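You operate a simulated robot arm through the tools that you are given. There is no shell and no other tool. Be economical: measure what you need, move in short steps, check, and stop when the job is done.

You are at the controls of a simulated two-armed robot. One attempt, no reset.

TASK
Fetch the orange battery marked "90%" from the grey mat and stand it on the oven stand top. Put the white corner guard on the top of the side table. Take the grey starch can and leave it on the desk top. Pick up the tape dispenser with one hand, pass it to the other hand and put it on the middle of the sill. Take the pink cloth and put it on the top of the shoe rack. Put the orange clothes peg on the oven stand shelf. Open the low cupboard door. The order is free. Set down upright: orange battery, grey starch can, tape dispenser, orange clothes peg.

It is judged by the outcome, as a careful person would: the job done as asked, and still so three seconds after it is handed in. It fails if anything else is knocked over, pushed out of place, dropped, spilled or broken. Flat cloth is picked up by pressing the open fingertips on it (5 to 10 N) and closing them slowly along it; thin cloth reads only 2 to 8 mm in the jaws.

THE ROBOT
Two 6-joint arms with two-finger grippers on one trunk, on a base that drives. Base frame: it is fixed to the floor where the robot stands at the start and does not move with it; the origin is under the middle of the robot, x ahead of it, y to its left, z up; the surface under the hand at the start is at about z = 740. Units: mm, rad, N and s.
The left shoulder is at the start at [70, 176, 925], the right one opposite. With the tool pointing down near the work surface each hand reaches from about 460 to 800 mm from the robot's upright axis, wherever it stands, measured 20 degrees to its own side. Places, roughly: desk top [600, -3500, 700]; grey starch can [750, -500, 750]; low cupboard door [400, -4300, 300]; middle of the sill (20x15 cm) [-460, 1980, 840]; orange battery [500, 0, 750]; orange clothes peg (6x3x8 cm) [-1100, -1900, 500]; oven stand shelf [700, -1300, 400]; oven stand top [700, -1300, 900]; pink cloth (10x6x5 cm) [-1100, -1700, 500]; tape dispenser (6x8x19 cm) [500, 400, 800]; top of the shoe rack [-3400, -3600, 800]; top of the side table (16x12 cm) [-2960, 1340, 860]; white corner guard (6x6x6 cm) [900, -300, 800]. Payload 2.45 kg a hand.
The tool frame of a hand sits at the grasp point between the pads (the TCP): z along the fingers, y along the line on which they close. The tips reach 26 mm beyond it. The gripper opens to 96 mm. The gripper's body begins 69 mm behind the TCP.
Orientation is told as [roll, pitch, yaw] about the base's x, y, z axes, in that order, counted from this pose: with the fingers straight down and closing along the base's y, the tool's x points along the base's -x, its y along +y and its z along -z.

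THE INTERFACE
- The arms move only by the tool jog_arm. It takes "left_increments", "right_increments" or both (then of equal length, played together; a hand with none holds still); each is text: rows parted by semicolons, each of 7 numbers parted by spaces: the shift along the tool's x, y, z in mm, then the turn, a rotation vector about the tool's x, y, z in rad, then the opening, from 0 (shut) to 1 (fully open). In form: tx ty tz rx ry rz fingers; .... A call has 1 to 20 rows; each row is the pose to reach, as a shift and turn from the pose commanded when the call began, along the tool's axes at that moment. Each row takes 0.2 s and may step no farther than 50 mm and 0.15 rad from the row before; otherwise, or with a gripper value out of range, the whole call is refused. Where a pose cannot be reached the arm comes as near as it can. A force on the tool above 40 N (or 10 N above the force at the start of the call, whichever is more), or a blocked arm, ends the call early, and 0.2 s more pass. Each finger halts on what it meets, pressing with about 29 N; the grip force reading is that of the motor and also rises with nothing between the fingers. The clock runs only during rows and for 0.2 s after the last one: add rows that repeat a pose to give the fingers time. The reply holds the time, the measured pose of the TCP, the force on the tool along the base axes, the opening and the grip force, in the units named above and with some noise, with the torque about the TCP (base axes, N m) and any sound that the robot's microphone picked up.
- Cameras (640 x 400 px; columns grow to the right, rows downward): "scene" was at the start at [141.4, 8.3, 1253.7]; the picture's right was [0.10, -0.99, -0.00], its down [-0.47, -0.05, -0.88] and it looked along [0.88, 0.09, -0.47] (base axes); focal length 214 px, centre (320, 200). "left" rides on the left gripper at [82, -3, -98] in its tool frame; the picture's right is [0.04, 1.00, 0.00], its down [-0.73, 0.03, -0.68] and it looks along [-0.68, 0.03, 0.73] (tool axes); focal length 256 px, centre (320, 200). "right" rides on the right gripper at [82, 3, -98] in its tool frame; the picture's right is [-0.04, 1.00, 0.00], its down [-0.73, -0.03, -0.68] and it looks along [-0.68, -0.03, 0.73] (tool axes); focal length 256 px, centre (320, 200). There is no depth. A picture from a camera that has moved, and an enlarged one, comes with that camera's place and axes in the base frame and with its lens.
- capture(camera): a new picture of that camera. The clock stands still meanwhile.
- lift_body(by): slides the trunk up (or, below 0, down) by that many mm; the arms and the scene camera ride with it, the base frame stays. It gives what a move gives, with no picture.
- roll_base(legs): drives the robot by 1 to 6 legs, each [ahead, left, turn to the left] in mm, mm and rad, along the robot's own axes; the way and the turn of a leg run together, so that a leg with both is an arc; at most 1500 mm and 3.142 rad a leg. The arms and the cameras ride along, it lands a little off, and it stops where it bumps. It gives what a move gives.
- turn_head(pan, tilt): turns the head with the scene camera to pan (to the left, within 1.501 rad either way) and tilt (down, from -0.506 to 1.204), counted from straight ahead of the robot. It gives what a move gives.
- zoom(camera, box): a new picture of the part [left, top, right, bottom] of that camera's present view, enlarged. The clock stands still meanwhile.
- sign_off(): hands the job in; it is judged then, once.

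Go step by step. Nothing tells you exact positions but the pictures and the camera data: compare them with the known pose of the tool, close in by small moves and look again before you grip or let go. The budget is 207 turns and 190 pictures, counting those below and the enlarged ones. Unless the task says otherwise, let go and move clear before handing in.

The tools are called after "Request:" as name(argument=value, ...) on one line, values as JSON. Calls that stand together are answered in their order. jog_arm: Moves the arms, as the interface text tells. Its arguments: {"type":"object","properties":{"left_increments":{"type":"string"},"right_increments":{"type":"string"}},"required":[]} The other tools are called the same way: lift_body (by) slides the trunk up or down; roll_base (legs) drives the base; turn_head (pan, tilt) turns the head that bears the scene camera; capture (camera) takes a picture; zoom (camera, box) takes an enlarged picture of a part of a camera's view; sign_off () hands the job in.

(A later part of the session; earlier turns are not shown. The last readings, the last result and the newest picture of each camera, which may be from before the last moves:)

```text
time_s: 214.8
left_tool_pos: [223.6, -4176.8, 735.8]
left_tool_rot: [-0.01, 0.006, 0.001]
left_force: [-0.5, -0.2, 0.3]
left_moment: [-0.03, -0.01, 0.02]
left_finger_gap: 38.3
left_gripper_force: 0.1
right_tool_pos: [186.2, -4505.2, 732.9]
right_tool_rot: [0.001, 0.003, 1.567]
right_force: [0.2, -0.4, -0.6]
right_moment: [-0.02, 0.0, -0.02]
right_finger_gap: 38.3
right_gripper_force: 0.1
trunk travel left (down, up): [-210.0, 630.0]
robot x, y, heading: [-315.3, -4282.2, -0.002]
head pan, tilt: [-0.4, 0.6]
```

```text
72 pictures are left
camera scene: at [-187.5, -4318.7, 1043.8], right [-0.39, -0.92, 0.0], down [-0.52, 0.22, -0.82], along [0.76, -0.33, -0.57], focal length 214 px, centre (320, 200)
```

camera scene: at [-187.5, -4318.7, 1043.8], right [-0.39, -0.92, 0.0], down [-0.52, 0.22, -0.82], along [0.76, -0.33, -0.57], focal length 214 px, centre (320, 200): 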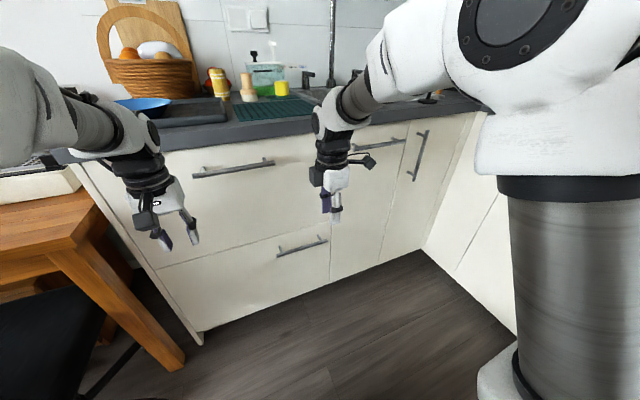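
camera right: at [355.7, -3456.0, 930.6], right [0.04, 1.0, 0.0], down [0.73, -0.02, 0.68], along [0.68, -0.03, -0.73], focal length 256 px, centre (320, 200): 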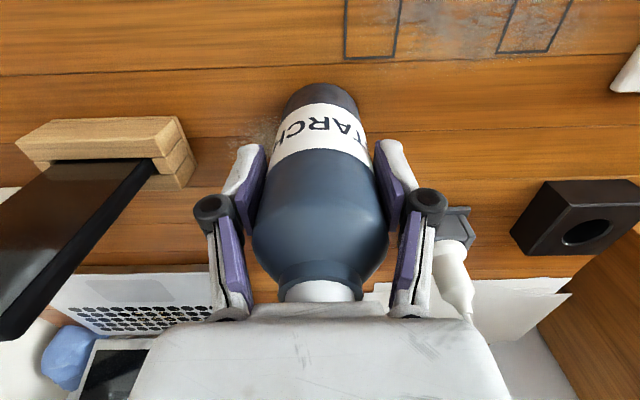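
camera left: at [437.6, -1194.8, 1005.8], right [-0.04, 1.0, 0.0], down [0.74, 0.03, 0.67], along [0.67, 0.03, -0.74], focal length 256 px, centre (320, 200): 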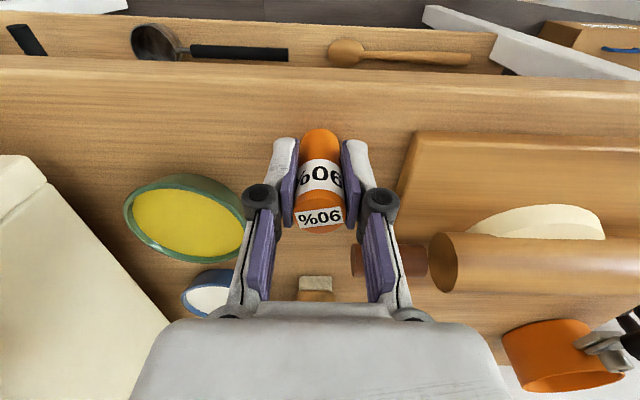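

Triangulated handle bar: x≈361, y −4393..−4587, z≈437. Tilt the right hand and bring it to a pre-grasp point.

Request:
jog_arm(right_increments="0 -10 30 0.12 0 0 0.4; 1 -25 60 0.24 0 0 0.4; 2 -40 95 0.36 0 0 0.4; 2 -55 130 0.48 0 0 0.4; 3 -70 165 0.60 0 0 0.4; 3 -87 200 0.72 0 0 0.4; 3 -104 228 0.80 0 0 0.4; 3 -104 228 0.80 0 0 0.4")

Request:
capture(camera="right")

Request:
capture(camera="scene")

```text
time_s: 216.8
left_tool_pos: [220.0, -4177.1, 736.6]
left_tool_rot: [-0.012, 0.004, 0.0]
left_force: [0.0, -0.1, -1.1]
left_moment: [0.0, 0.0, -0.02]
left_finger_gap: 38.2
left_gripper_force: 0.1
right_tool_pos: [374.8, -4495.7, 600.2]
right_tool_rot: [-0.692, 0.011, 1.559]
right_force: [-29.4, 1.9, 5.1]
right_moment: [-0.1, -0.98, 0.02]
right_finger_gap: 35.1
right_gripper_force: 0.1
right hand out of reach, approached as far as the arm can: row 5, 6, 7, 8
trunk travel left (down, up): [-210.0, 630.0]
robot x, y, heading: [-322.4, -4279.9, -0.005]
head pan, tilt: [-0.4, 0.6]
stopped in row 8 (right hand): the force on the tool passed its limit at 41 N (the readings are from after the stop); the commanded pose is now the measured one
```

```text
71 pictures are left
camera right: at [308.3, -4576.2, 674.5], right [-0.77, 0.04, -0.64], down [-0.4, 0.74, 0.53], along [0.5, 0.67, -0.56], focal length 256 px, centre (320, 200)
```

right: 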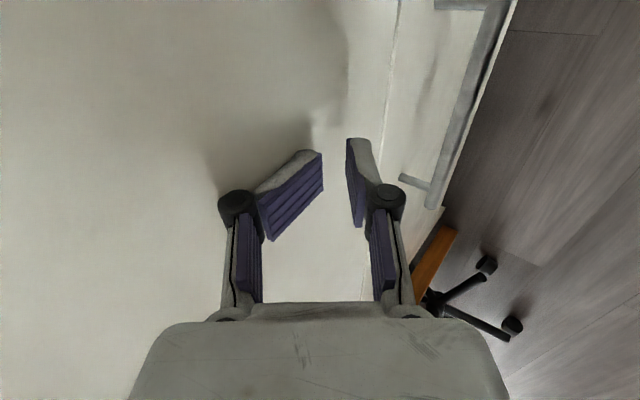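

```text
70 pictures are left
camera scene: at [-192.2, -4318.6, 1044.3], right [-0.4, -0.92, 0.0], down [-0.52, 0.22, -0.83], along [0.76, -0.33, -0.56], focal length 214 px, centre (320, 200)
```

scene: 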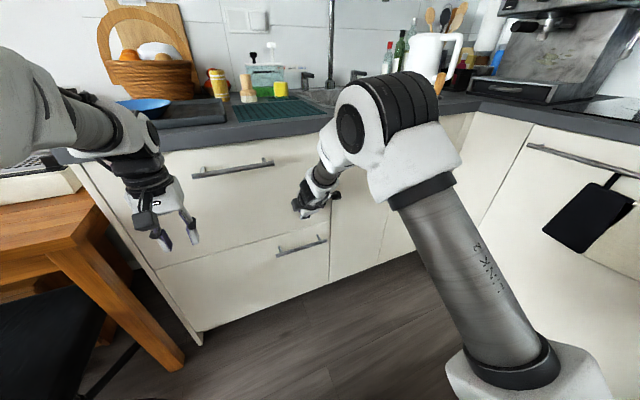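

The hand touched the upper drawer face. Back the base straight out and lower the trunk further for a better arm shape.

Request:
roll_base(legs=[[-140, 0, 0]])

Request:
lift_body(by=-170)

Request:
capture(camera="scene")

```text
time_s: 218.1
left_tool_pos: [81.5, -4176.8, 735.6]
left_tool_rot: [-0.009, 0.005, -0.001]
left_force: [-0.5, -0.5, 0.4]
left_moment: [0.0, 0.02, 0.02]
left_finger_gap: 38.6
left_gripper_force: 0.0
right_tool_pos: [237.2, -4494.8, 599.1]
right_tool_rot: [-0.693, 0.011, 1.56]
right_force: [-0.6, -0.3, 0.4]
right_moment: [-0.04, 0.03, 0.02]
right_finger_gap: 38.3
right_gripper_force: 0.1
trunk travel left (down, up): [-210.0, 630.0]
robot x, y, heading: [-462.3, -4283.5, -0.006]
head pan, tilt: [-0.4, 0.6]
```

```text
time_s: 220.0
left_tool_pos: [81.3, -4177.0, 564.0]
left_tool_rot: [-0.01, 0.008, 0.0]
left_force: [-0.2, -0.3, 0.7]
left_moment: [-0.02, -0.04, 0.0]
left_finger_gap: 38.4
left_gripper_force: 0.0
right_tool_pos: [237.9, -4496.0, 429.6]
right_tool_rot: [-0.691, 0.011, 1.561]
right_force: [-0.5, 0.0, -0.2]
right_moment: [0.02, 0.01, 0.0]
right_finger_gap: 38.4
right_gripper_force: 0.0
trunk travel left (down, up): [-40.0, 800.0]
robot x, y, heading: [-462.4, -4280.2, -0.01]
head pan, tilt: [-0.4, 0.6]
```

```text
69 pictures are left
camera scene: at [-328.7, -4318.0, 873.9], right [-0.4, -0.92, 0.0], down [-0.52, 0.22, -0.83], along [0.76, -0.33, -0.56], focal length 214 px, centre (320, 200)
```

scene: 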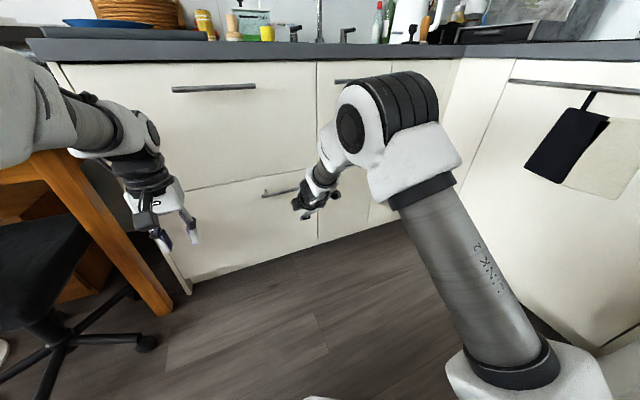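

Pose holds. Raise the trunk 65 mm and drive 75 mm ahead to a point just above and in front of the bar, then look.

Request:
lift_body(by=68)

Request:
roll_base(legs=[[70, 0, 0]])

Request:
capture(camera="right")

Request:
turn_head(pan=-0.3, tilt=0.5)

Request:
zoom(camera="scene", box=[240, 130, 400, 260])

```text
time_s: 221.1
left_tool_pos: [82.1, -4177.8, 632.6]
left_tool_rot: [-0.01, 0.007, -0.001]
left_force: [0.0, 0.2, -0.7]
left_moment: [-0.02, 0.02, -0.01]
left_finger_gap: 38.7
left_gripper_force: 0.0
right_tool_pos: [237.0, -4495.7, 496.7]
right_tool_rot: [-0.69, 0.011, 1.561]
right_force: [0.6, 0.5, -1.0]
right_moment: [-0.01, 0.01, 0.05]
right_finger_gap: 38.2
right_gripper_force: 0.0
trunk travel left (down, up): [-108.0, 732.0]
robot x, y, heading: [-459.4, -4281.3, -0.006]
head pan, tilt: [-0.4, 0.6]
```

```text
time_s: 222.1
left_tool_pos: [152.3, -4177.6, 633.2]
left_tool_rot: [-0.009, 0.006, 0.001]
left_force: [-0.7, 0.2, 1.0]
left_moment: [0.0, 0.03, -0.01]
left_finger_gap: 38.3
left_gripper_force: 0.1
right_tool_pos: [309.3, -4495.7, 497.1]
right_tool_rot: [-0.689, 0.012, 1.56]
right_force: [0.2, -0.3, -0.3]
right_moment: [0.01, 0.0, -0.02]
right_finger_gap: 38.5
right_gripper_force: 0.1
trunk travel left (down, up): [-108.0, 732.0]
robot x, y, heading: [-387.8, -4281.9, -0.003]
head pan, tilt: [-0.4, 0.6]
```

```text
68 pictures are left
camera right: at [241.9, -4575.8, 570.5], right [-0.77, 0.04, -0.64], down [-0.4, 0.74, 0.54], along [0.5, 0.67, -0.56], focal length 256 px, centre (320, 200)
```

right: 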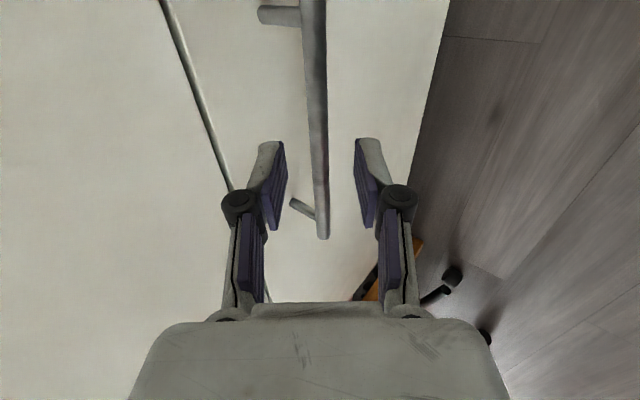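

```text
time_s: 222.8
left_tool_pos: [152.2, -4176.7, 633.2]
left_tool_rot: [-0.011, 0.006, 0.0]
left_force: [0.3, -0.9, -0.9]
left_moment: [-0.01, 0.02, -0.01]
left_finger_gap: 38.3
left_gripper_force: 0.1
right_tool_pos: [306.5, -4495.0, 496.8]
right_tool_rot: [-0.693, 0.011, 1.559]
right_force: [0.4, 0.1, 0.5]
right_moment: [0.0, -0.02, -0.03]
right_finger_gap: 38.3
right_gripper_force: 0.0
trunk travel left (down, up): [-108.0, 732.0]
robot x, y, heading: [-393.3, -4282.2, -0.004]
head pan, tilt: [-0.3, 0.499]
```

```text
3.08 times, centred on (320, 195) of scene
camera zoom: at [-253.0, -4311.1, 950.8], right [-0.3, -0.95, 0.0], down [-0.46, 0.14, -0.88], along [0.84, -0.27, -0.48], focal length 660 px, centre (320, 215)
```

zoom: 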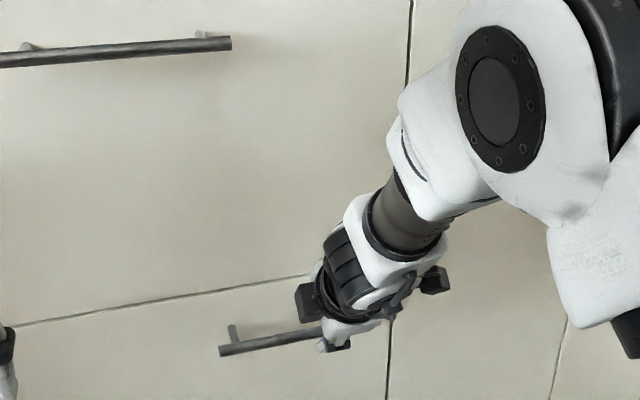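

The bar runs right between the fingers, aligned. Advance ~52 mm and close.

Request:
jog_arm(right_increments="0 0 15 0 0 0 0.3; 0 0 30 0 0 0 0.3; 0 0 42 0 0 0 0.3; 0 0 52 0 0 0 0.3; 0 0 52 0 0 0 0.15; 0 0 52 0 0 0 0; 0 0 52 0 0 0 0")

Request:
capture(camera="right")

```text
time_s: 224.3
left_tool_pos: [151.8, -4177.3, 633.3]
left_tool_rot: [-0.01, 0.009, 0.0]
left_force: [1.0, 0.3, 0.0]
left_moment: [-0.01, 0.01, 0.0]
left_finger_gap: 38.4
left_gripper_force: 0.1
right_tool_pos: [340.4, -4497.0, 457.5]
right_tool_rot: [-0.696, 0.01, 1.559]
right_force: [2.5, -0.4, 3.5]
right_moment: [-0.16, -0.07, -0.24]
right_finger_gap: 13.4
right_gripper_force: 39.2
trunk travel left (down, up): [-108.0, 732.0]
robot x, y, heading: [-389.6, -4286.4, -0.004]
head pan, tilt: [-0.3, 0.499]
```

```text
66 pictures are left
camera right: at [274.0, -4576.9, 530.9], right [-0.77, 0.04, -0.64], down [-0.4, 0.74, 0.53], along [0.5, 0.67, -0.55], focal length 256 px, centre (320, 200)
```

right: 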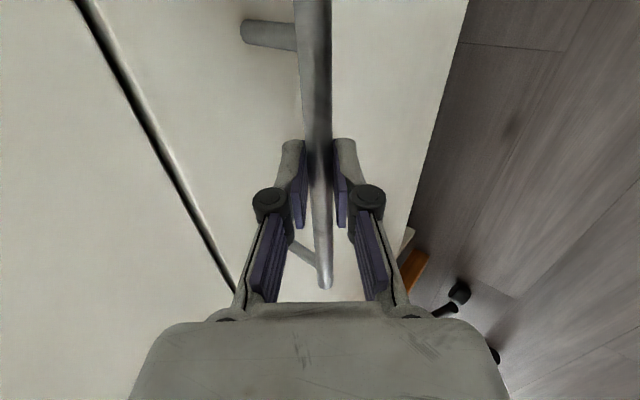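

The bar is gripped. Pull gently by driving back 80 mm and see whether it swings.

Request:
roll_base(legs=[[-80, 6, 0]])

Request:
capture(camera="scene")

```text
time_s: 225.9
left_tool_pos: [73.0, -4168.3, 634.2]
left_tool_rot: [-0.013, 0.004, 0.006]
left_force: [-0.2, -0.4, 0.1]
left_moment: [0.03, -0.01, -0.01]
left_finger_gap: 38.4
left_gripper_force: 0.1
right_tool_pos: [262.7, -4485.3, 457.0]
right_tool_rot: [-0.693, 0.007, 1.564]
right_force: [2.3, 0.7, -1.0]
right_moment: [0.73, -0.13, -0.91]
right_finger_gap: 16.2
right_gripper_force: 42.0
trunk travel left (down, up): [-108.0, 732.0]
robot x, y, heading: [-471.5, -4279.3, -0.003]
head pan, tilt: [-0.3, 0.499]
stopped in leg 1: the force on the tool passed its limit at 40 N (the readings are from after the stop); the commanded pose is now the measured one
```

```text
65 pictures are left
camera scene: at [-332.4, -4303.7, 950.8], right [-0.3, -0.95, 0.0], down [-0.46, 0.14, -0.88], along [0.84, -0.26, -0.48], focal length 214 px, centre (320, 200)
```

scene: 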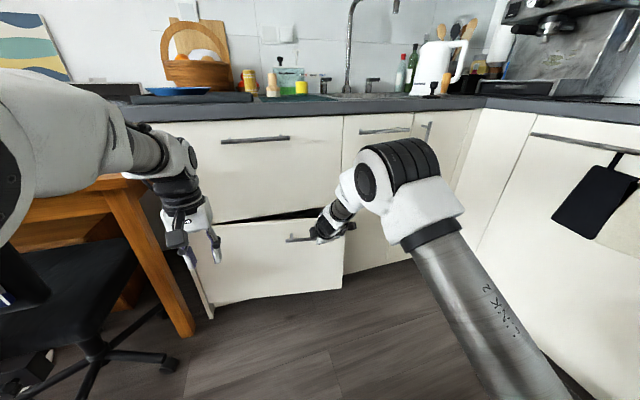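

It swings on its left hinge (now ~10° open). I loosen the grip so the bar stays hooked but free to pivot, and drag along the arc.

Request:
jog_arm(right_increments="0 0 0 0 0 0 0.2; 0 0 0 0 0 0 0.33; 0 0 3 0 0 0 0.33; 0 0 3 0 0 0 0.33")

Request:
roll_base(legs=[[-75, 32, 0], [-72, 42, 0]])

Request:
capture(camera="scene")

```text
time_s: 226.9
left_tool_pos: [72.7, -4168.1, 632.8]
left_tool_rot: [-0.013, 0.007, 0.004]
left_force: [-0.2, 0.8, -0.3]
left_moment: [-0.03, 0.0, -0.01]
left_finger_gap: 38.1
left_gripper_force: 0.0
right_tool_pos: [262.6, -4486.9, 453.8]
right_tool_rot: [-0.693, 0.007, 1.566]
right_force: [0.3, 0.1, -0.3]
right_moment: [0.0, -0.03, 0.01]
right_finger_gap: 31.8
right_gripper_force: 0.1
trunk travel left (down, up): [-108.0, 732.0]
robot x, y, heading: [-470.6, -4279.1, -0.007]
head pan, tilt: [-0.3, 0.499]
```

```text
time_s: 228.6
left_tool_pos: [-75.9, -4095.2, 632.6]
left_tool_rot: [-0.013, 0.006, 0.005]
left_force: [0.6, -0.2, 0.7]
left_moment: [0.01, 0.01, -0.01]
left_finger_gap: 38.6
left_gripper_force: 0.1
right_tool_pos: [114.1, -4412.2, 454.8]
right_tool_rot: [-0.694, 0.007, 1.564]
right_force: [-0.8, 1.1, -0.1]
right_moment: [-0.01, -0.01, 0.0]
right_finger_gap: 31.6
right_gripper_force: 0.1
trunk travel left (down, up): [-108.0, 732.0]
robot x, y, heading: [-620.7, -4194.2, -0.002]
head pan, tilt: [-0.3, 0.499]
```

```text
64 pictures are left
camera scene: at [-481.3, -4229.1, 951.0], right [-0.3, -0.95, 0.0], down [-0.46, 0.14, -0.88], along [0.84, -0.26, -0.48], focal length 214 px, centre (320, 200)
```

scene: 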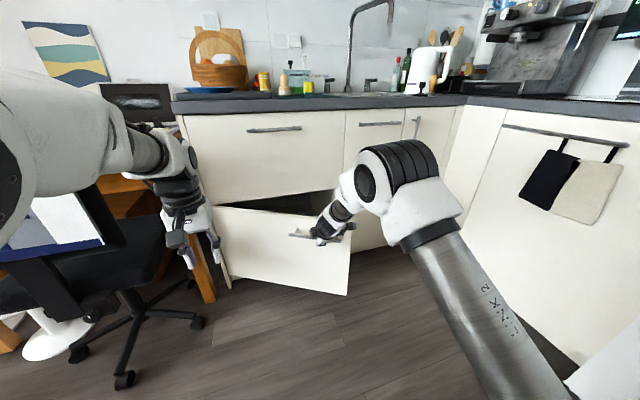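

Door about 30° open. Raise the left hand away from the chair and keep dragging along the arc.

Request:
jog_arm(left_increments="0 0 -45 0 0 0 0.4; 10 0 -90 0 0 0 0.4; 10 0 -135 0 0 0 0.4; 10 0 -160 0 0 0 0.4")

Request:
roll_base(legs=[[-46, 40, 0], [-44, 45, 0], [-36, 52, 0]])

Request:
capture(camera="scene")

Request:
capture(camera="right")

```text
time_s: 229.6
left_tool_pos: [-84.9, -4092.7, 792.9]
left_tool_rot: [-0.011, 0.007, 0.005]
left_force: [0.3, 0.6, -0.3]
left_moment: [-0.01, 0.01, 0.02]
left_finger_gap: 38.6
left_gripper_force: 0.1
right_tool_pos: [115.0, -4413.3, 454.4]
right_tool_rot: [-0.693, 0.007, 1.564]
right_force: [-0.2, 0.4, 1.0]
right_moment: [0.02, -0.01, -0.03]
right_finger_gap: 31.6
right_gripper_force: 0.0
trunk travel left (down, up): [-108.0, 732.0]
robot x, y, heading: [-619.5, -4201.0, -0.01]
head pan, tilt: [-0.3, 0.499]
```

```text
time_s: 231.8
left_tool_pos: [-212.6, -3954.6, 793.7]
left_tool_rot: [-0.011, 0.002, 0.001]
left_force: [-0.2, 0.0, 0.0]
left_moment: [-0.02, -0.03, 0.02]
left_finger_gap: 38.4
left_gripper_force: 0.1
right_tool_pos: [-10.3, -4274.7, 456.4]
right_tool_rot: [-0.696, 0.007, 1.565]
right_force: [-14.0, -12.2, 9.7]
right_moment: [0.8, -1.06, -1.64]
right_finger_gap: 39.8
right_gripper_force: 45.2
trunk travel left (down, up): [-108.0, 732.0]
robot x, y, heading: [-742.0, -4061.5, -0.004]
head pan, tilt: [-0.3, 0.499]
```

```text
63 pictures are left
camera scene: at [-607.9, -4091.1, 951.3], right [-0.3, -0.95, 0.0], down [-0.45, 0.14, -0.88], along [0.84, -0.26, -0.48], focal length 214 px, centre (320, 200)
```

scene: 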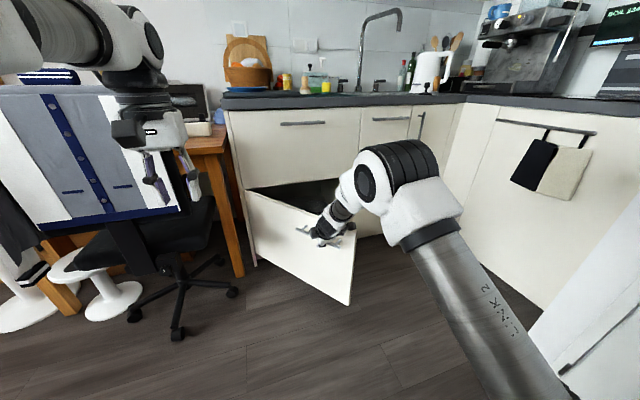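

```text
62 pictures are left
camera right: at [-77.6, -4355.1, 530.0], right [-0.77, 0.04, -0.64], down [-0.41, 0.74, 0.54], along [0.5, 0.67, -0.55], focal length 256 px, centre (320, 200)
```

right: 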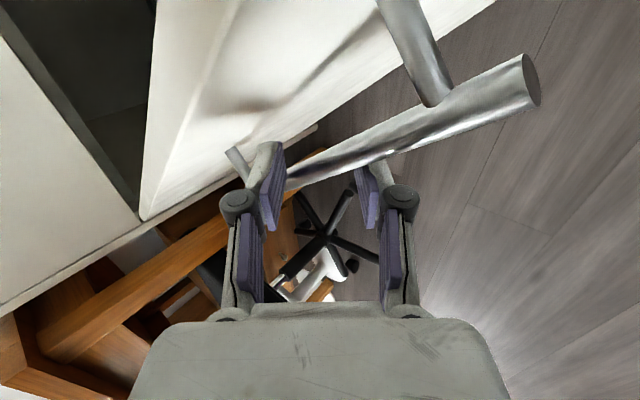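

Door about 50° open and the grip is twisting; release the bar and retreat up-back over the door top.

Request:
jog_arm(right_increments="0 0 0 0 0 0 0.5; 0 0 0 0 0 0 0.75; 0 0 0 0 0 0 0.85; 0 0 -15 0 0 0 0.85; 0 0 -40 0 0 0 0.85; 0 0 -70 0 0 0 0.85; 0 0 -100 0 0 0 0.85; 0 0 -100 0 0 0 0.4; 0 0 -100 0 0 0 0")

Request:
capture(camera="right")

Request:
capture(camera="scene")

```text
time_s: 233.8
left_tool_pos: [-210.5, -3954.8, 792.5]
left_tool_rot: [-0.014, 0.006, 0.003]
left_force: [0.0, 0.1, 0.3]
left_moment: [0.02, -0.03, -0.01]
left_finger_gap: 38.4
left_gripper_force: 0.0
right_tool_pos: [-74.6, -4274.7, 531.9]
right_tool_rot: [-0.695, 0.007, 1.564]
right_force: [-0.4, 0.5, -0.6]
right_moment: [0.02, -0.02, 0.02]
right_finger_gap: 0.2
right_gripper_force: 28.7
right hand out of reach, approached as far as the arm can: row 5
trunk travel left (down, up): [-108.0, 732.0]
robot x, y, heading: [-743.1, -4058.8, -0.006]
head pan, tilt: [-0.3, 0.499]
```

```text
61 pictures are left
camera right: at [-141.5, -4354.7, 605.0], right [-0.77, 0.04, -0.64], down [-0.41, 0.74, 0.53], along [0.5, 0.67, -0.55], focal length 256 px, centre (320, 200)
```

right: 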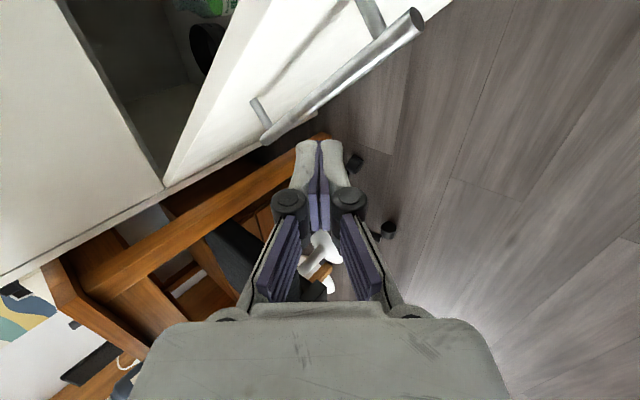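

```text
60 pictures are left
camera scene: at [-605.9, -4090.8, 950.9], right [-0.3, -0.95, 0.0], down [-0.46, 0.14, -0.88], along [0.84, -0.26, -0.48], focal length 214 px, centre (320, 200)
```

scene: 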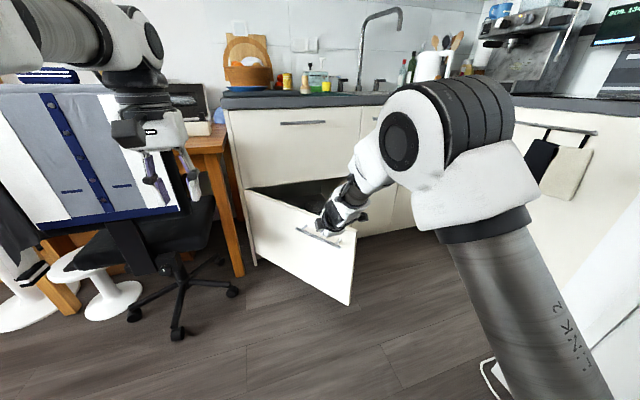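

Door is ~50° open. Now drive so the closed fingers sit behind the door's inner face near its free edge, then dip them below its top.

Request:
roll_base(legs=[[0, -109, 0], [134, 0, 0]])

Request:
jog_arm(right_increments="0 14 17 0 0 0 0; 0 28 34 0 0 0 0; 0 41 50 0 0 0 0; 0 41 50 0 0 0 0")

Request:
capture(camera="right")

Request:
capture(camera="scene")

```text
time_s: 235.8
left_tool_pos: [-76.7, -4064.3, 793.9]
left_tool_rot: [-0.013, 0.006, 0.004]
left_force: [0.3, 0.2, 1.0]
left_moment: [0.01, 0.03, -0.01]
left_finger_gap: 38.3
left_gripper_force: 0.1
right_tool_pos: [59.2, -4384.1, 532.0]
right_tool_rot: [-0.694, 0.007, 1.564]
right_force: [0.4, -0.5, 0.0]
right_moment: [-0.01, 0.05, -0.01]
right_finger_gap: 0.0
right_gripper_force: 28.1
trunk travel left (down, up): [-108.0, 732.0]
robot x, y, heading: [-610.3, -4170.6, -0.003]
head pan, tilt: [-0.3, 0.499]
```

```text
time_s: 236.8
left_tool_pos: [-77.3, -4064.3, 793.2]
left_tool_rot: [-0.011, 0.004, 0.003]
left_force: [-0.2, 0.6, -0.7]
left_moment: [-0.03, 0.01, 0.04]
left_finger_gap: 38.5
left_gripper_force: 0.2
right_tool_pos: [59.3, -4384.8, 466.7]
right_tool_rot: [-0.698, 0.006, 1.563]
right_force: [-0.5, 0.1, 8.4]
right_moment: [0.21, 0.7, -0.04]
right_finger_gap: 0.0
right_gripper_force: 28.8
right hand out of reach, approached as far as the arm can: row 1, 2
trunk travel left (down, up): [-108.0, 732.0]
robot x, y, heading: [-608.1, -4174.0, -0.006]
head pan, tilt: [-0.3, 0.499]
```

```text
59 pictures are left
camera right: at [-7.0, -4465.4, 540.2], right [-0.77, 0.04, -0.64], down [-0.41, 0.74, 0.53], along [0.5, 0.67, -0.55], focal length 256 px, centre (320, 200)
```

right: 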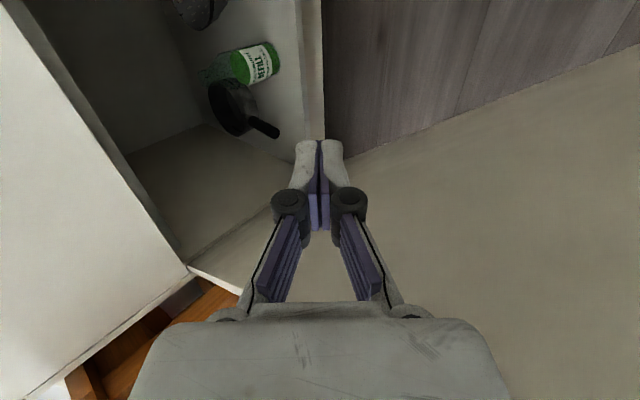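

```text
58 pictures are left
camera scene: at [-473.1, -4200.7, 951.2], right [-0.3, -0.95, 0.0], down [-0.46, 0.14, -0.88], along [0.84, -0.26, -0.48], focal length 214 px, centre (320, 200)
```

scene: 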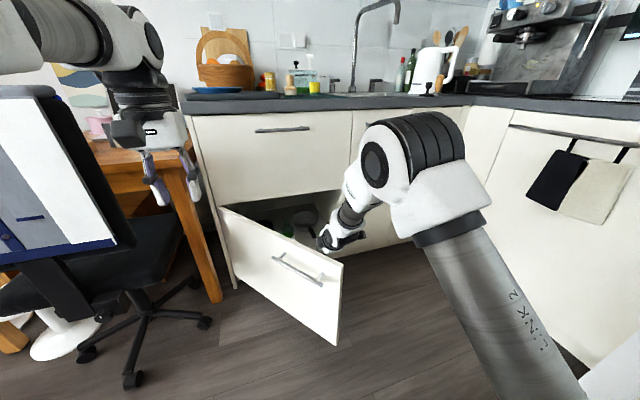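

The fingers are hooked behind the door. Drag left/back to swing it wider.

Request:
roll_base(legs=[[-35, 60, 0], [-38, 70, 0]])

Request:
capture(camera="scene")

```text
time_s: 238.5
left_tool_pos: [-150.6, -3933.3, 792.2]
left_tool_rot: [-0.011, 0.005, 0.005]
left_force: [-0.9, 0.2, 0.0]
left_moment: [0.01, -0.02, 0.01]
left_finger_gap: 38.2
left_gripper_force: 0.0
right_tool_pos: [-13.7, -4254.2, 467.4]
right_tool_rot: [-0.695, 0.007, 1.565]
right_force: [1.0, -0.4, 11.4]
right_moment: [0.27, 0.88, -0.03]
right_finger_gap: 0.0
right_gripper_force: 28.8
trunk travel left (down, up): [-108.0, 732.0]
robot x, y, heading: [-682.3, -4041.3, -0.008]
head pan, tilt: [-0.3, 0.499]
```

```text
57 pictures are left
camera scene: at [-546.3, -4070.2, 951.1], right [-0.3, -0.95, 0.0], down [-0.46, 0.14, -0.88], along [0.84, -0.26, -0.48], focal length 214 px, centre (320, 200)
```

scene: 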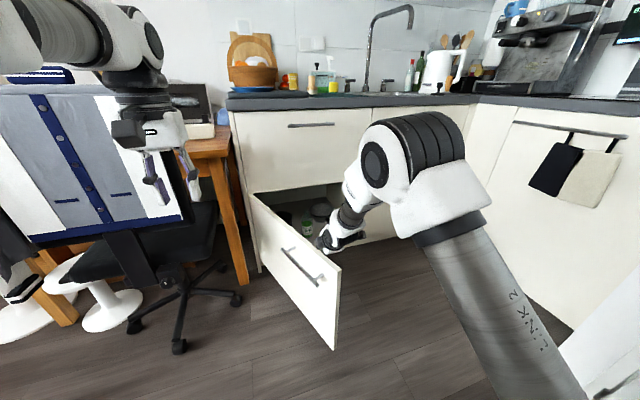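

Door ~67° open. Push it somewhat further with the arm itself.

Request:
jog_arm(right_increments="-15 1 0 0 0 0 0; -30 3 0 0 0 0 0; -45 5 -1 0 0 0 0; -60 8 -2 0 0 0 0; -75 11 -3 0 0 0 0; -90 14 -4 0 0 0 0; -100 16 -4 0 0 0 0")

Request:
capture(camera="scene")

```text
time_s: 239.6
left_tool_pos: [-152.1, -3934.5, 795.5]
left_tool_rot: [-0.013, 0.003, 0.003]
left_force: [-0.1, -0.5, -0.2]
left_moment: [0.02, -0.03, -0.01]
left_finger_gap: 38.5
left_gripper_force: 0.1
right_tool_pos: [-21.4, -4191.8, 467.4]
right_tool_rot: [-0.705, 0.003, 1.564]
right_force: [-4.6, -1.9, 21.1]
right_moment: [0.57, 1.43, 0.24]
right_finger_gap: 0.0
right_gripper_force: 28.4
trunk travel left (down, up): [-108.0, 732.0]
robot x, y, heading: [-681.6, -4041.1, -0.006]
head pan, tilt: [-0.3, 0.499]
stopped in row 5 (right hand): the force on the tool passed its limit at 43 N (the readings are from after the stop); the commanded pose is now the measured one
```

```text
56 pictures are left
camera scene: at [-548.1, -4071.0, 951.3], right [-0.3, -0.95, 0.0], down [-0.45, 0.14, -0.88], along [0.84, -0.26, -0.48], focal length 214 px, centre (320, 200)
```

scene: 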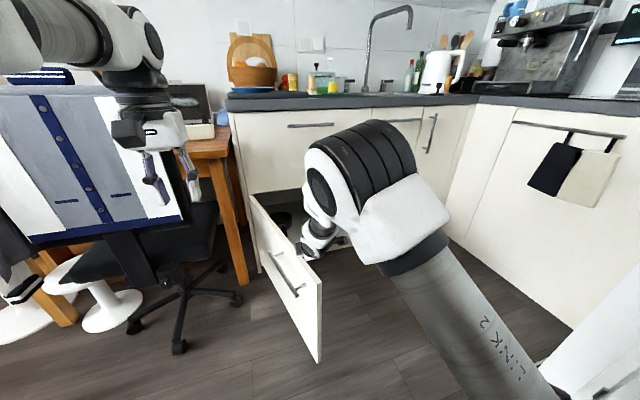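

Door is ~76° open, plenty. Back the hand off, lift it out, raise the trunk and leave without touching the door.

Request:
jog_arm(right_increments="15 0 0 0 0 0 0; 30 -10 -12 0 0 0 0; 35 -35 -42 0 0 0 0; 35 -64 -77 0 0 0 0; 35 -70 -85 0 0 0 0")

Request:
lift_body(by=480)

Request:
capture(camera="scene")

```text
time_s: 240.8
left_tool_pos: [-149.6, -3933.9, 794.3]
left_tool_rot: [-0.013, 0.004, 0.004]
left_force: [-1.2, 0.0, -0.2]
left_moment: [-0.02, 0.0, -0.01]
left_finger_gap: 38.6
left_gripper_force: 0.0
right_tool_pos: [-21.8, -4226.2, 573.7]
right_tool_rot: [-0.699, -0.015, 1.545]
right_force: [0.1, -1.2, -0.7]
right_moment: [0.02, -0.01, 0.1]
right_finger_gap: 0.0
right_gripper_force: 29.2
right hand out of reach, approached as far as the arm can: row 4
trunk travel left (down, up): [-108.0, 732.0]
robot x, y, heading: [-683.4, -4045.4, -0.005]
head pan, tilt: [-0.3, 0.499]
```

```text
refused: 480 is not a number from -400 to 400
```

```text
55 pictures are left
camera scene: at [-545.8, -4071.0, 950.9], right [-0.3, -0.95, 0.0], down [-0.46, 0.14, -0.88], along [0.84, -0.26, -0.48], focal length 214 px, centre (320, 200)
```

scene: 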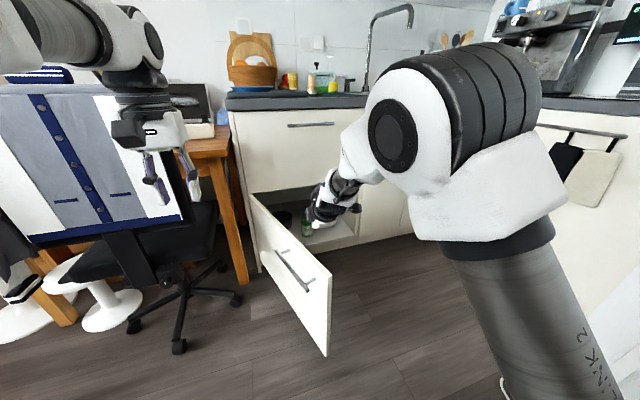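

Door stays open. Raise the trunk and check the way to my left.

Request:
lift_body(by=390)

Request:
turn_head(pan=1.5, tilt=0.6)

Request:
capture(camera="scene")

```text
time_s: 244.6
left_tool_pos: [-148.8, -3934.3, 1183.2]
left_tool_rot: [-0.013, 0.006, 0.004]
left_force: [0.0, -0.4, 0.2]
left_moment: [0.05, -0.03, 0.0]
left_finger_gap: 38.4
left_gripper_force: 0.0
right_tool_pos: [-22.7, -4226.0, 963.5]
right_tool_rot: [-0.699, 0.004, 1.564]
right_force: [0.1, 0.4, 0.3]
right_moment: [-0.02, 0.01, 0.01]
right_finger_gap: 0.0
right_gripper_force: 28.4
trunk travel left (down, up): [-498.0, 342.0]
robot x, y, heading: [-682.2, -4041.2, -0.001]
head pan, tilt: [-0.3, 0.499]
```

```text
time_s: 246.3
left_tool_pos: [-149.8, -3934.2, 1183.5]
left_tool_rot: [-0.012, 0.007, 0.003]
left_force: [0.2, 0.1, 0.0]
left_moment: [0.01, 0.01, 0.0]
left_finger_gap: 38.3
left_gripper_force: 0.1
right_tool_pos: [-21.7, -4226.3, 963.8]
right_tool_rot: [-0.699, 0.005, 1.564]
right_force: [0.4, 0.2, 0.0]
right_moment: [0.01, -0.03, -0.05]
right_finger_gap: 0.0
right_gripper_force: 28.1
trunk travel left (down, up): [-498.0, 342.0]
robot x, y, heading: [-682.6, -4040.1, -0.01]
head pan, tilt: [1.499, 0.6]
```

```text
54 pictures are left
camera scene: at [-625.4, -3955.5, 1331.8], right [1.0, -0.08, 0.0], down [-0.04, -0.56, -0.83], along [0.06, 0.82, -0.56], focal length 214 px, centre (320, 200)
```

scene: 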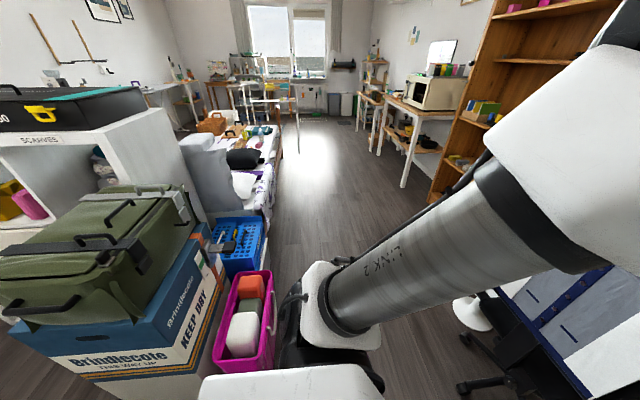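

The bin is at x<−800; I weave out diagonally between bin and chair, up the corridor, then turn around to face the bed.

Request:
roll_base(legs=[[150, 100, 0], [110, 200, 0], [70, 400, 0], [0, 600, 0], [0, 500, 0]])

Request:
roll_base(legs=[[0, 0, 1.57], [0, 0, 1.57]])

Request:
turn_head(pan=0, tilt=0.6)

Request:
capture(camera="scene")

```text
time_s: 256.9
left_tool_pos: [186.8, -2126.2, 1182.7]
left_tool_rot: [-0.013, 0.007, 0.008]
left_force: [-0.6, -0.4, -0.4]
left_moment: [-0.02, -0.01, -0.02]
left_finger_gap: 38.5
left_gripper_force: 0.2
right_tool_pos: [314.9, -2417.8, 963.6]
right_tool_rot: [-0.7, 0.005, 1.57]
right_force: [0.5, -0.2, 0.4]
right_moment: [-0.02, 0.0, 0.05]
right_finger_gap: 0.0
right_gripper_force: 28.5
trunk travel left (down, up): [-498.0, 342.0]
robot x, y, heading: [-348.3, -2236.6, 0.001]
head pan, tilt: [1.499, 0.6]
```

```text
time_s: 264.9
left_tool_pos: [-880.4, -2346.7, 1182.8]
left_tool_rot: [-0.011, 0.009, -3.135]
left_force: [0.5, 0.3, 0.0]
left_moment: [0.01, 0.01, 0.01]
left_finger_gap: 38.2
left_gripper_force: 0.2
right_tool_pos: [-1007.6, -2055.3, 963.6]
right_tool_rot: [-0.699, 0.005, -1.573]
right_force: [0.2, -0.1, 0.5]
right_moment: [-0.01, -0.02, 0.01]
right_finger_gap: 0.1
right_gripper_force: 29.4
trunk travel left (down, up): [-498.0, 342.0]
robot x, y, heading: [-342.7, -2234.5, 3.14]
head pan, tilt: [1.499, 0.6]
```

```text
time_s: 266.5
left_tool_pos: [-879.7, -2347.9, 1183.3]
left_tool_rot: [-0.011, 0.007, -3.135]
left_force: [-0.1, 0.3, -0.8]
left_moment: [-0.02, 0.0, 0.01]
left_finger_gap: 38.3
left_gripper_force: 0.1
right_tool_pos: [-1008.7, -2054.9, 963.9]
right_tool_rot: [-0.696, 0.006, -1.575]
right_force: [0.2, 0.2, 0.3]
right_moment: [-0.02, 0.01, -0.01]
right_finger_gap: 0.1
right_gripper_force: 28.5
trunk travel left (down, up): [-498.0, 342.0]
robot x, y, heading: [-348.3, -2236.4, 3.141]
head pan, tilt: [0.0, 0.6]
```

```text
53 pictures are left
camera scene: at [-485.0, -2237.9, 1331.8], right [0.0, 1.0, 0.0], down [0.57, 0.0, -0.82], along [-0.82, 0.0, -0.57], focal length 214 px, centre (320, 200)
```

scene: 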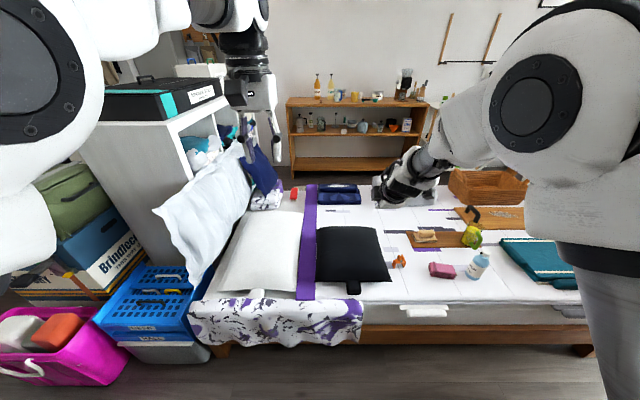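

I see the orange peg and the pink folded cloth on the bed. I strafe to face them and straighten the right hand.

Request:
roll_base(legs=[[80, -420, 0]])

Request:
jog_arm(right_increments="0 -10 -20 -0.14 0 0 0.3; 0 -20 -20 -0.28 0 0 0.5; 0 -20 -20 -0.42 0 0 0.5; 0 -20 -20 -0.56 0 0 0.5; 0 -20 -20 -0.697 0 0 0.5; 0 -20 -20 -0.697 0 0 0.5")

Request:
jog_arm(right_increments="0 0 0 0 0 0.145 0.8; 0 0 0 0 0 0.29 0.8; 0 0 0 0 0 0.435 0.8; 0 0 0 0 0 0.58 0.8; 0 0 0 0 0 0.725 0.8; 0 0 0 0 0 0.87 0.8; 0 0 0 0 0 1.015 0.8; 0 0 0 0 0 1.16 0.8; 0 0 0 0 0 1.305 0.8; 0 0 0 0 0 1.45 0.8; 0 0 0 0 0 1.57 0.8; 0 0 0 0 0 1.57 0.8")

Request:
lift_body(by=-250)

Request:
capture(camera="scene")

```text
time_s: 269.1
left_tool_pos: [-959.2, -1926.9, 1182.3]
left_tool_rot: [-0.014, 0.007, -3.135]
left_force: [0.6, 0.1, -0.2]
left_moment: [-0.03, 0.0, 0.03]
left_finger_gap: 38.2
left_gripper_force: 0.1
right_tool_pos: [-1086.2, -1637.0, 963.3]
right_tool_rot: [-0.698, 0.003, -1.575]
right_force: [0.2, 0.4, 0.0]
right_moment: [0.03, -0.04, 0.04]
right_finger_gap: 0.0
right_gripper_force: 28.2
trunk travel left (down, up): [-498.0, 342.0]
robot x, y, heading: [-428.7, -1823.8, 3.14]
head pan, tilt: [0.0, 0.6]
```

```text
time_s: 270.5
left_tool_pos: [-959.0, -1928.5, 1182.3]
left_tool_rot: [-0.012, 0.005, -3.135]
left_force: [0.9, -0.1, 0.9]
left_moment: [0.02, 0.0, 0.0]
left_finger_gap: 38.6
left_gripper_force: 0.0
right_tool_pos: [-1023.9, -1714.0, 974.1]
right_tool_rot: [-0.003, -0.005, -1.578]
right_force: [0.5, -0.1, 0.7]
right_moment: [0.01, -0.01, -0.03]
right_finger_gap: 48.3
right_gripper_force: 0.0
right hand out of reach, approached as far as the arm can: row 1, 2, 3, 4, 5, 6
trunk travel left (down, up): [-498.0, 342.0]
robot x, y, heading: [-425.2, -1818.1, 3.142]
head pan, tilt: [0.0, 0.6]
```

```text
time_s: 273.1
left_tool_pos: [-959.6, -1928.5, 1183.1]
left_tool_rot: [-0.013, 0.006, -3.135]
left_force: [0.0, 0.2, 0.4]
left_moment: [0.01, 0.0, -0.01]
left_finger_gap: 38.4
left_gripper_force: 0.1
right_tool_pos: [-1017.6, -1704.8, 969.4]
right_tool_rot: [0.0, -0.004, -2.963]
right_force: [0.0, 0.3, 0.4]
right_moment: [0.0, 0.01, -0.01]
right_finger_gap: 76.9
right_gripper_force: 0.0
right hand out of reach, approached as far as the arm can: row 10, 11, 12
trunk travel left (down, up): [-498.0, 342.0]
robot x, y, heading: [-425.0, -1820.6, 3.143]
head pan, tilt: [0.0, 0.6]
```

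```text
time_s: 275.7
left_tool_pos: [-959.3, -1927.9, 933.8]
left_tool_rot: [-0.013, 0.006, -3.134]
left_force: [0.4, 0.7, 0.7]
left_moment: [-0.04, 0.01, 0.03]
left_finger_gap: 38.4
left_gripper_force: 0.1
right_tool_pos: [-1016.5, -1704.9, 720.2]
right_tool_rot: [0.001, -0.004, -2.964]
right_force: [0.2, 0.5, 0.6]
right_moment: [-0.02, 0.04, -0.01]
right_finger_gap: 76.6
right_gripper_force: 0.0
trunk travel left (down, up): [-248.0, 592.0]
robot x, y, heading: [-428.8, -1815.7, 3.138]
head pan, tilt: [0.0, 0.6]
```

```text
52 pictures are left
camera scene: at [-564.1, -1819.5, 1081.9], right [0.0, 1.0, 0.0], down [0.56, 0.0, -0.83], along [-0.83, 0.0, -0.56], focal length 214 px, centre (320, 200)
```

scene: 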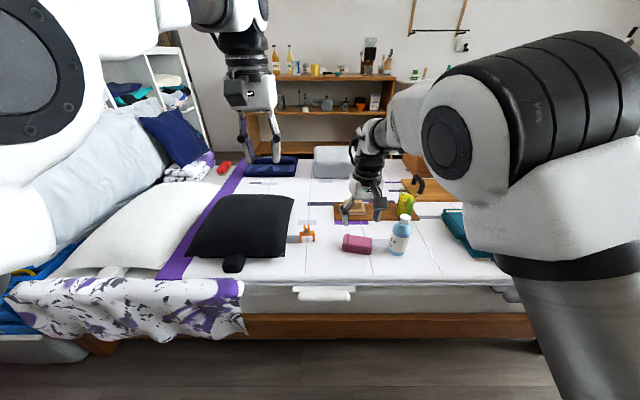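

Request:
zoom(camera="scene", box=[270, 190, 430, 290])

Request:
capture(camera="right")

```text
4.00 times, centred on (350, 240) of scene
camera zoom: at [-564.1, -1819.5, 1081.9], right [0.0, 1.0, 0.0], down [0.56, 0.0, -0.83], along [-0.83, 0.0, -0.56], focal length 858 px, centre (200, 40)
```

zoom: 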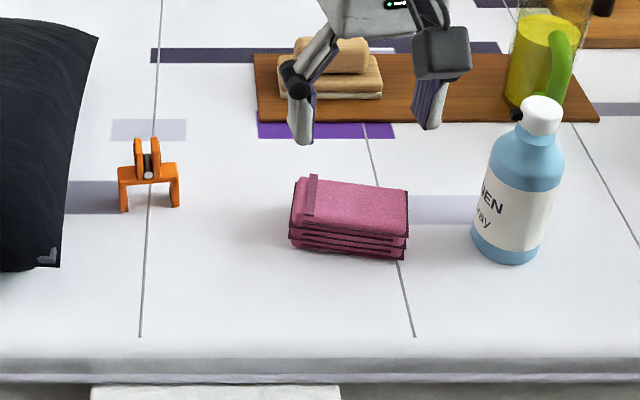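

```text
50 pictures are left
camera right: at [-936.6, -1693.8, 816.9], right [0.14, -0.99, 0.0], down [-0.72, -0.1, 0.68], along [-0.68, -0.09, -0.73], focal length 256 px, centre (320, 200)
```

right: 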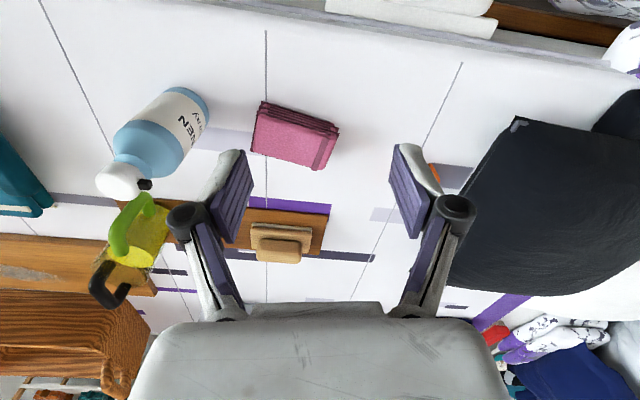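

Bed surface ≈493. Cloth centre ≈[−1124, −1682] (needs closing along x), peg ≈[−1155, −1867]. Position both hands above them for a closer look.

Request:
jog_arm(left_increments="-11 -6 19 0 0 0 0.8; -22 -12 38 0 0 0 0.8; -33 -18 57 0 0 0 0.8; -44 -24 76 0 0 0 0.8; -55 -30 95 0 0 0 0.8; -66 -36 114 0 0 0 0.8; -78 -44 133 0 0 0 0.8; -90 -52 152 0 0 0 0.8; -101 -58 174 0 0 0 0.8; -101 -58 174 0 0 0 0.8", right_increments="-11 -5 0 0 0 -0.13 0.9; -22 -10 5 0 0 -0.27 0.9; -33 -15 10 0 0 -0.4 0.9; -44 -20 15 0 0 -0.53 0.9; -55 -25 20 0 0 -0.67 0.9; -66 -30 30 0 0 -0.8 0.9; -78 -34 40 0 0 -0.93 0.9; -90 -38 60 0 0 -1.06 0.9; -101 -42 80 0 0 -1.2 0.9; -101 -42 80 0 0 -1.2 0.9")

Request:
capture(camera="left")

Request:
capture(camera="right")

```text
time_s: 277.9
left_tool_pos: [-1061.1, -1875.4, 760.5]
left_tool_rot: [-0.026, 0.01, -3.122]
left_force: [-0.3, 0.0, 0.2]
left_moment: [-0.01, -0.01, 0.0]
left_finger_gap: 76.8
left_gripper_force: 0.0
right_tool_pos: [-1051.9, -1729.3, 634.7]
right_tool_rot: [-0.004, -0.011, -1.758]
right_force: [0.2, 0.8, -0.3]
right_moment: [-0.04, 0.01, -0.02]
right_finger_gap: 86.4
right_gripper_force: 0.1
right hand out of reach, approached as far as the arm can: row 1, 2, 3, 4, 5, 6, 7, 8, 9, 10
trunk travel left (down, up): [-248.0, 592.0]
robot x, y, heading: [-429.4, -1818.5, 3.142]
head pan, tilt: [0.0, 0.6]
```

```text
49 pictures are left
camera left: at [-981.0, -1872.3, 860.5], right [0.06, -1.0, -0.03], down [-0.74, -0.06, 0.67], along [-0.67, -0.02, -0.74], focal length 256 px, centre (320, 200)
```

left: 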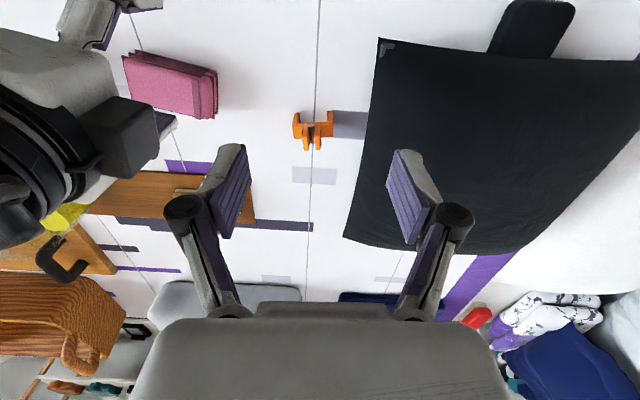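

```text
48 pictures are left
camera right: at [-1033.0, -1648.5, 731.4], right [0.97, -0.23, -0.01], down [-0.16, -0.71, 0.69], along [-0.16, -0.67, -0.73], focal length 256 px, centre (320, 200)
```

right: 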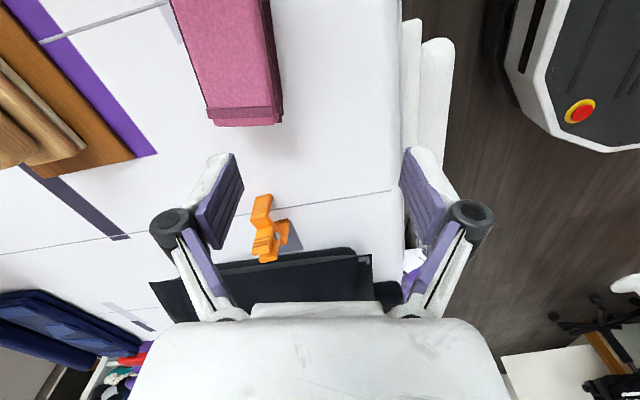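

Peg centre ≈[−1149, −1864]. I move the right hand aside first, then bring the left over the peg.

Request:
jog_arm(right_increments="30 -6 -20 0 0 0 0.9; 60 -12 -40 0 0 0 0.9; 90 -18 -60 0 0 0 0.9; 118 -22 -70 0 0 0 0.9; 118 -22 -70 0 0 0 0.9")

Request:
jog_arm(left_increments="-22 -3 30 -0.013 0 0 0.85; -44 -6 70 -0.026 0 0 0.85; -66 -9 110 -0.026 0 0 0.85; -88 -11 145 -0.026 0 0 0.85; -88 -11 145 -0.026 0 0 0.85")

Request:
capture(camera="left")

```text
time_s: 279.1
left_tool_pos: [-1061.1, -1876.5, 761.3]
left_tool_rot: [-0.026, 0.011, -3.122]
left_force: [-0.2, 0.6, -0.4]
left_moment: [-0.03, 0.0, 0.02]
left_finger_gap: 76.8
left_gripper_force: 0.1
right_tool_pos: [-1008.8, -1685.4, 679.7]
right_tool_rot: [-0.006, -0.004, -1.763]
right_force: [-0.2, -0.2, 0.9]
right_moment: [0.03, -0.02, 0.02]
right_finger_gap: 86.3
right_gripper_force: 0.0
right hand out of reach, approached as far as the arm can: row 1, 2, 3, 4, 5
trunk travel left (down, up): [-248.0, 592.0]
robot x, y, heading: [-426.9, -1817.8, 3.139]
head pan, tilt: [0.0, 0.6]
```

```text
time_s: 280.3
left_tool_pos: [-1145.2, -1857.6, 612.6]
left_tool_rot: [0.014, 0.005, -3.134]
left_force: [1.1, -0.1, -0.5]
left_moment: [-0.02, 0.03, 0.02]
left_finger_gap: 81.4
left_gripper_force: 0.0
right_tool_pos: [-1008.4, -1685.9, 680.8]
right_tool_rot: [-0.006, -0.005, -1.761]
right_force: [-0.9, 0.0, -0.1]
right_moment: [-0.01, 0.0, -0.01]
right_finger_gap: 86.5
right_gripper_force: 0.0
trunk travel left (down, up): [-248.0, 592.0]
robot x, y, heading: [-426.3, -1818.5, 3.137]
head pan, tilt: [0.0, 0.6]
```

```text
47 pictures are left
camera left: at [-1064.5, -1850.2, 712.1], right [0.05, -1.0, 0.01], down [-0.74, -0.02, 0.67], along [-0.67, -0.04, -0.74], focal length 256 px, centre (320, 200)
```

left: 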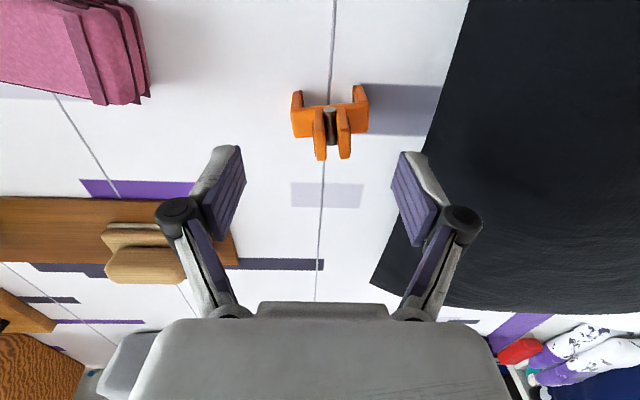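

Aligned within a few mm. Descend around the peg and grip it.

Request:
jog_arm(left_increments="-2 5 30 0.007 0 0 0.85; -4 7.5 55 0.014 0 0 0.85; -4 7.5 76 0.014 0 0 0.85; -4 7.5 76 0.014 0 0 0.7; -4 7.5 76 0.014 0 0 0.55; -4 7.5 76 0.014 0 0 0.4; -4 7.5 76 0.014 0 0 0.2; -4 7.5 76 0.014 0 0 0.2")

Request:
capture(camera="left")

```text
time_s: 282.1
left_tool_pos: [-1149.5, -1865.5, 537.4]
left_tool_rot: [0.002, 0.006, -3.134]
left_force: [-1.3, 0.7, 3.6]
left_moment: [0.03, 0.04, 0.05]
left_finger_gap: 56.8
left_gripper_force: 28.3
right_tool_pos: [-1009.9, -1685.8, 680.2]
right_tool_rot: [-0.004, -0.006, -1.763]
right_force: [0.4, -0.7, -0.4]
right_moment: [0.02, 0.0, 0.0]
right_finger_gap: 86.5
right_gripper_force: 0.1
trunk travel left (down, up): [-248.0, 592.0]
robot x, y, heading: [-426.7, -1815.2, 3.14]
head pan, tilt: [0.0, 0.6]
```

```text
46 pictures are left
camera left: at [-1069.1, -1860.1, 638.0], right [0.05, -1.0, 0.0], down [-0.74, -0.03, 0.67], along [-0.67, -0.03, -0.74], focal length 256 px, centre (320, 200)
```

left: 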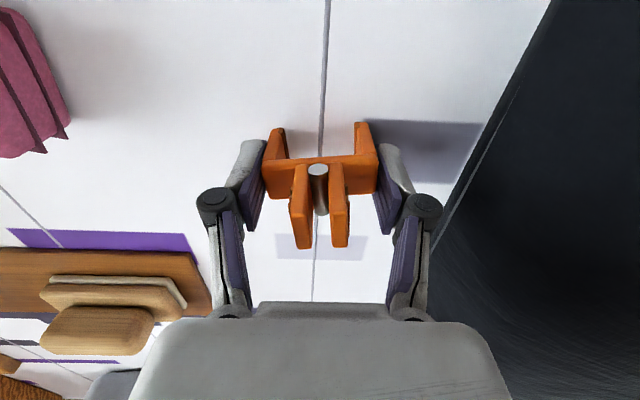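

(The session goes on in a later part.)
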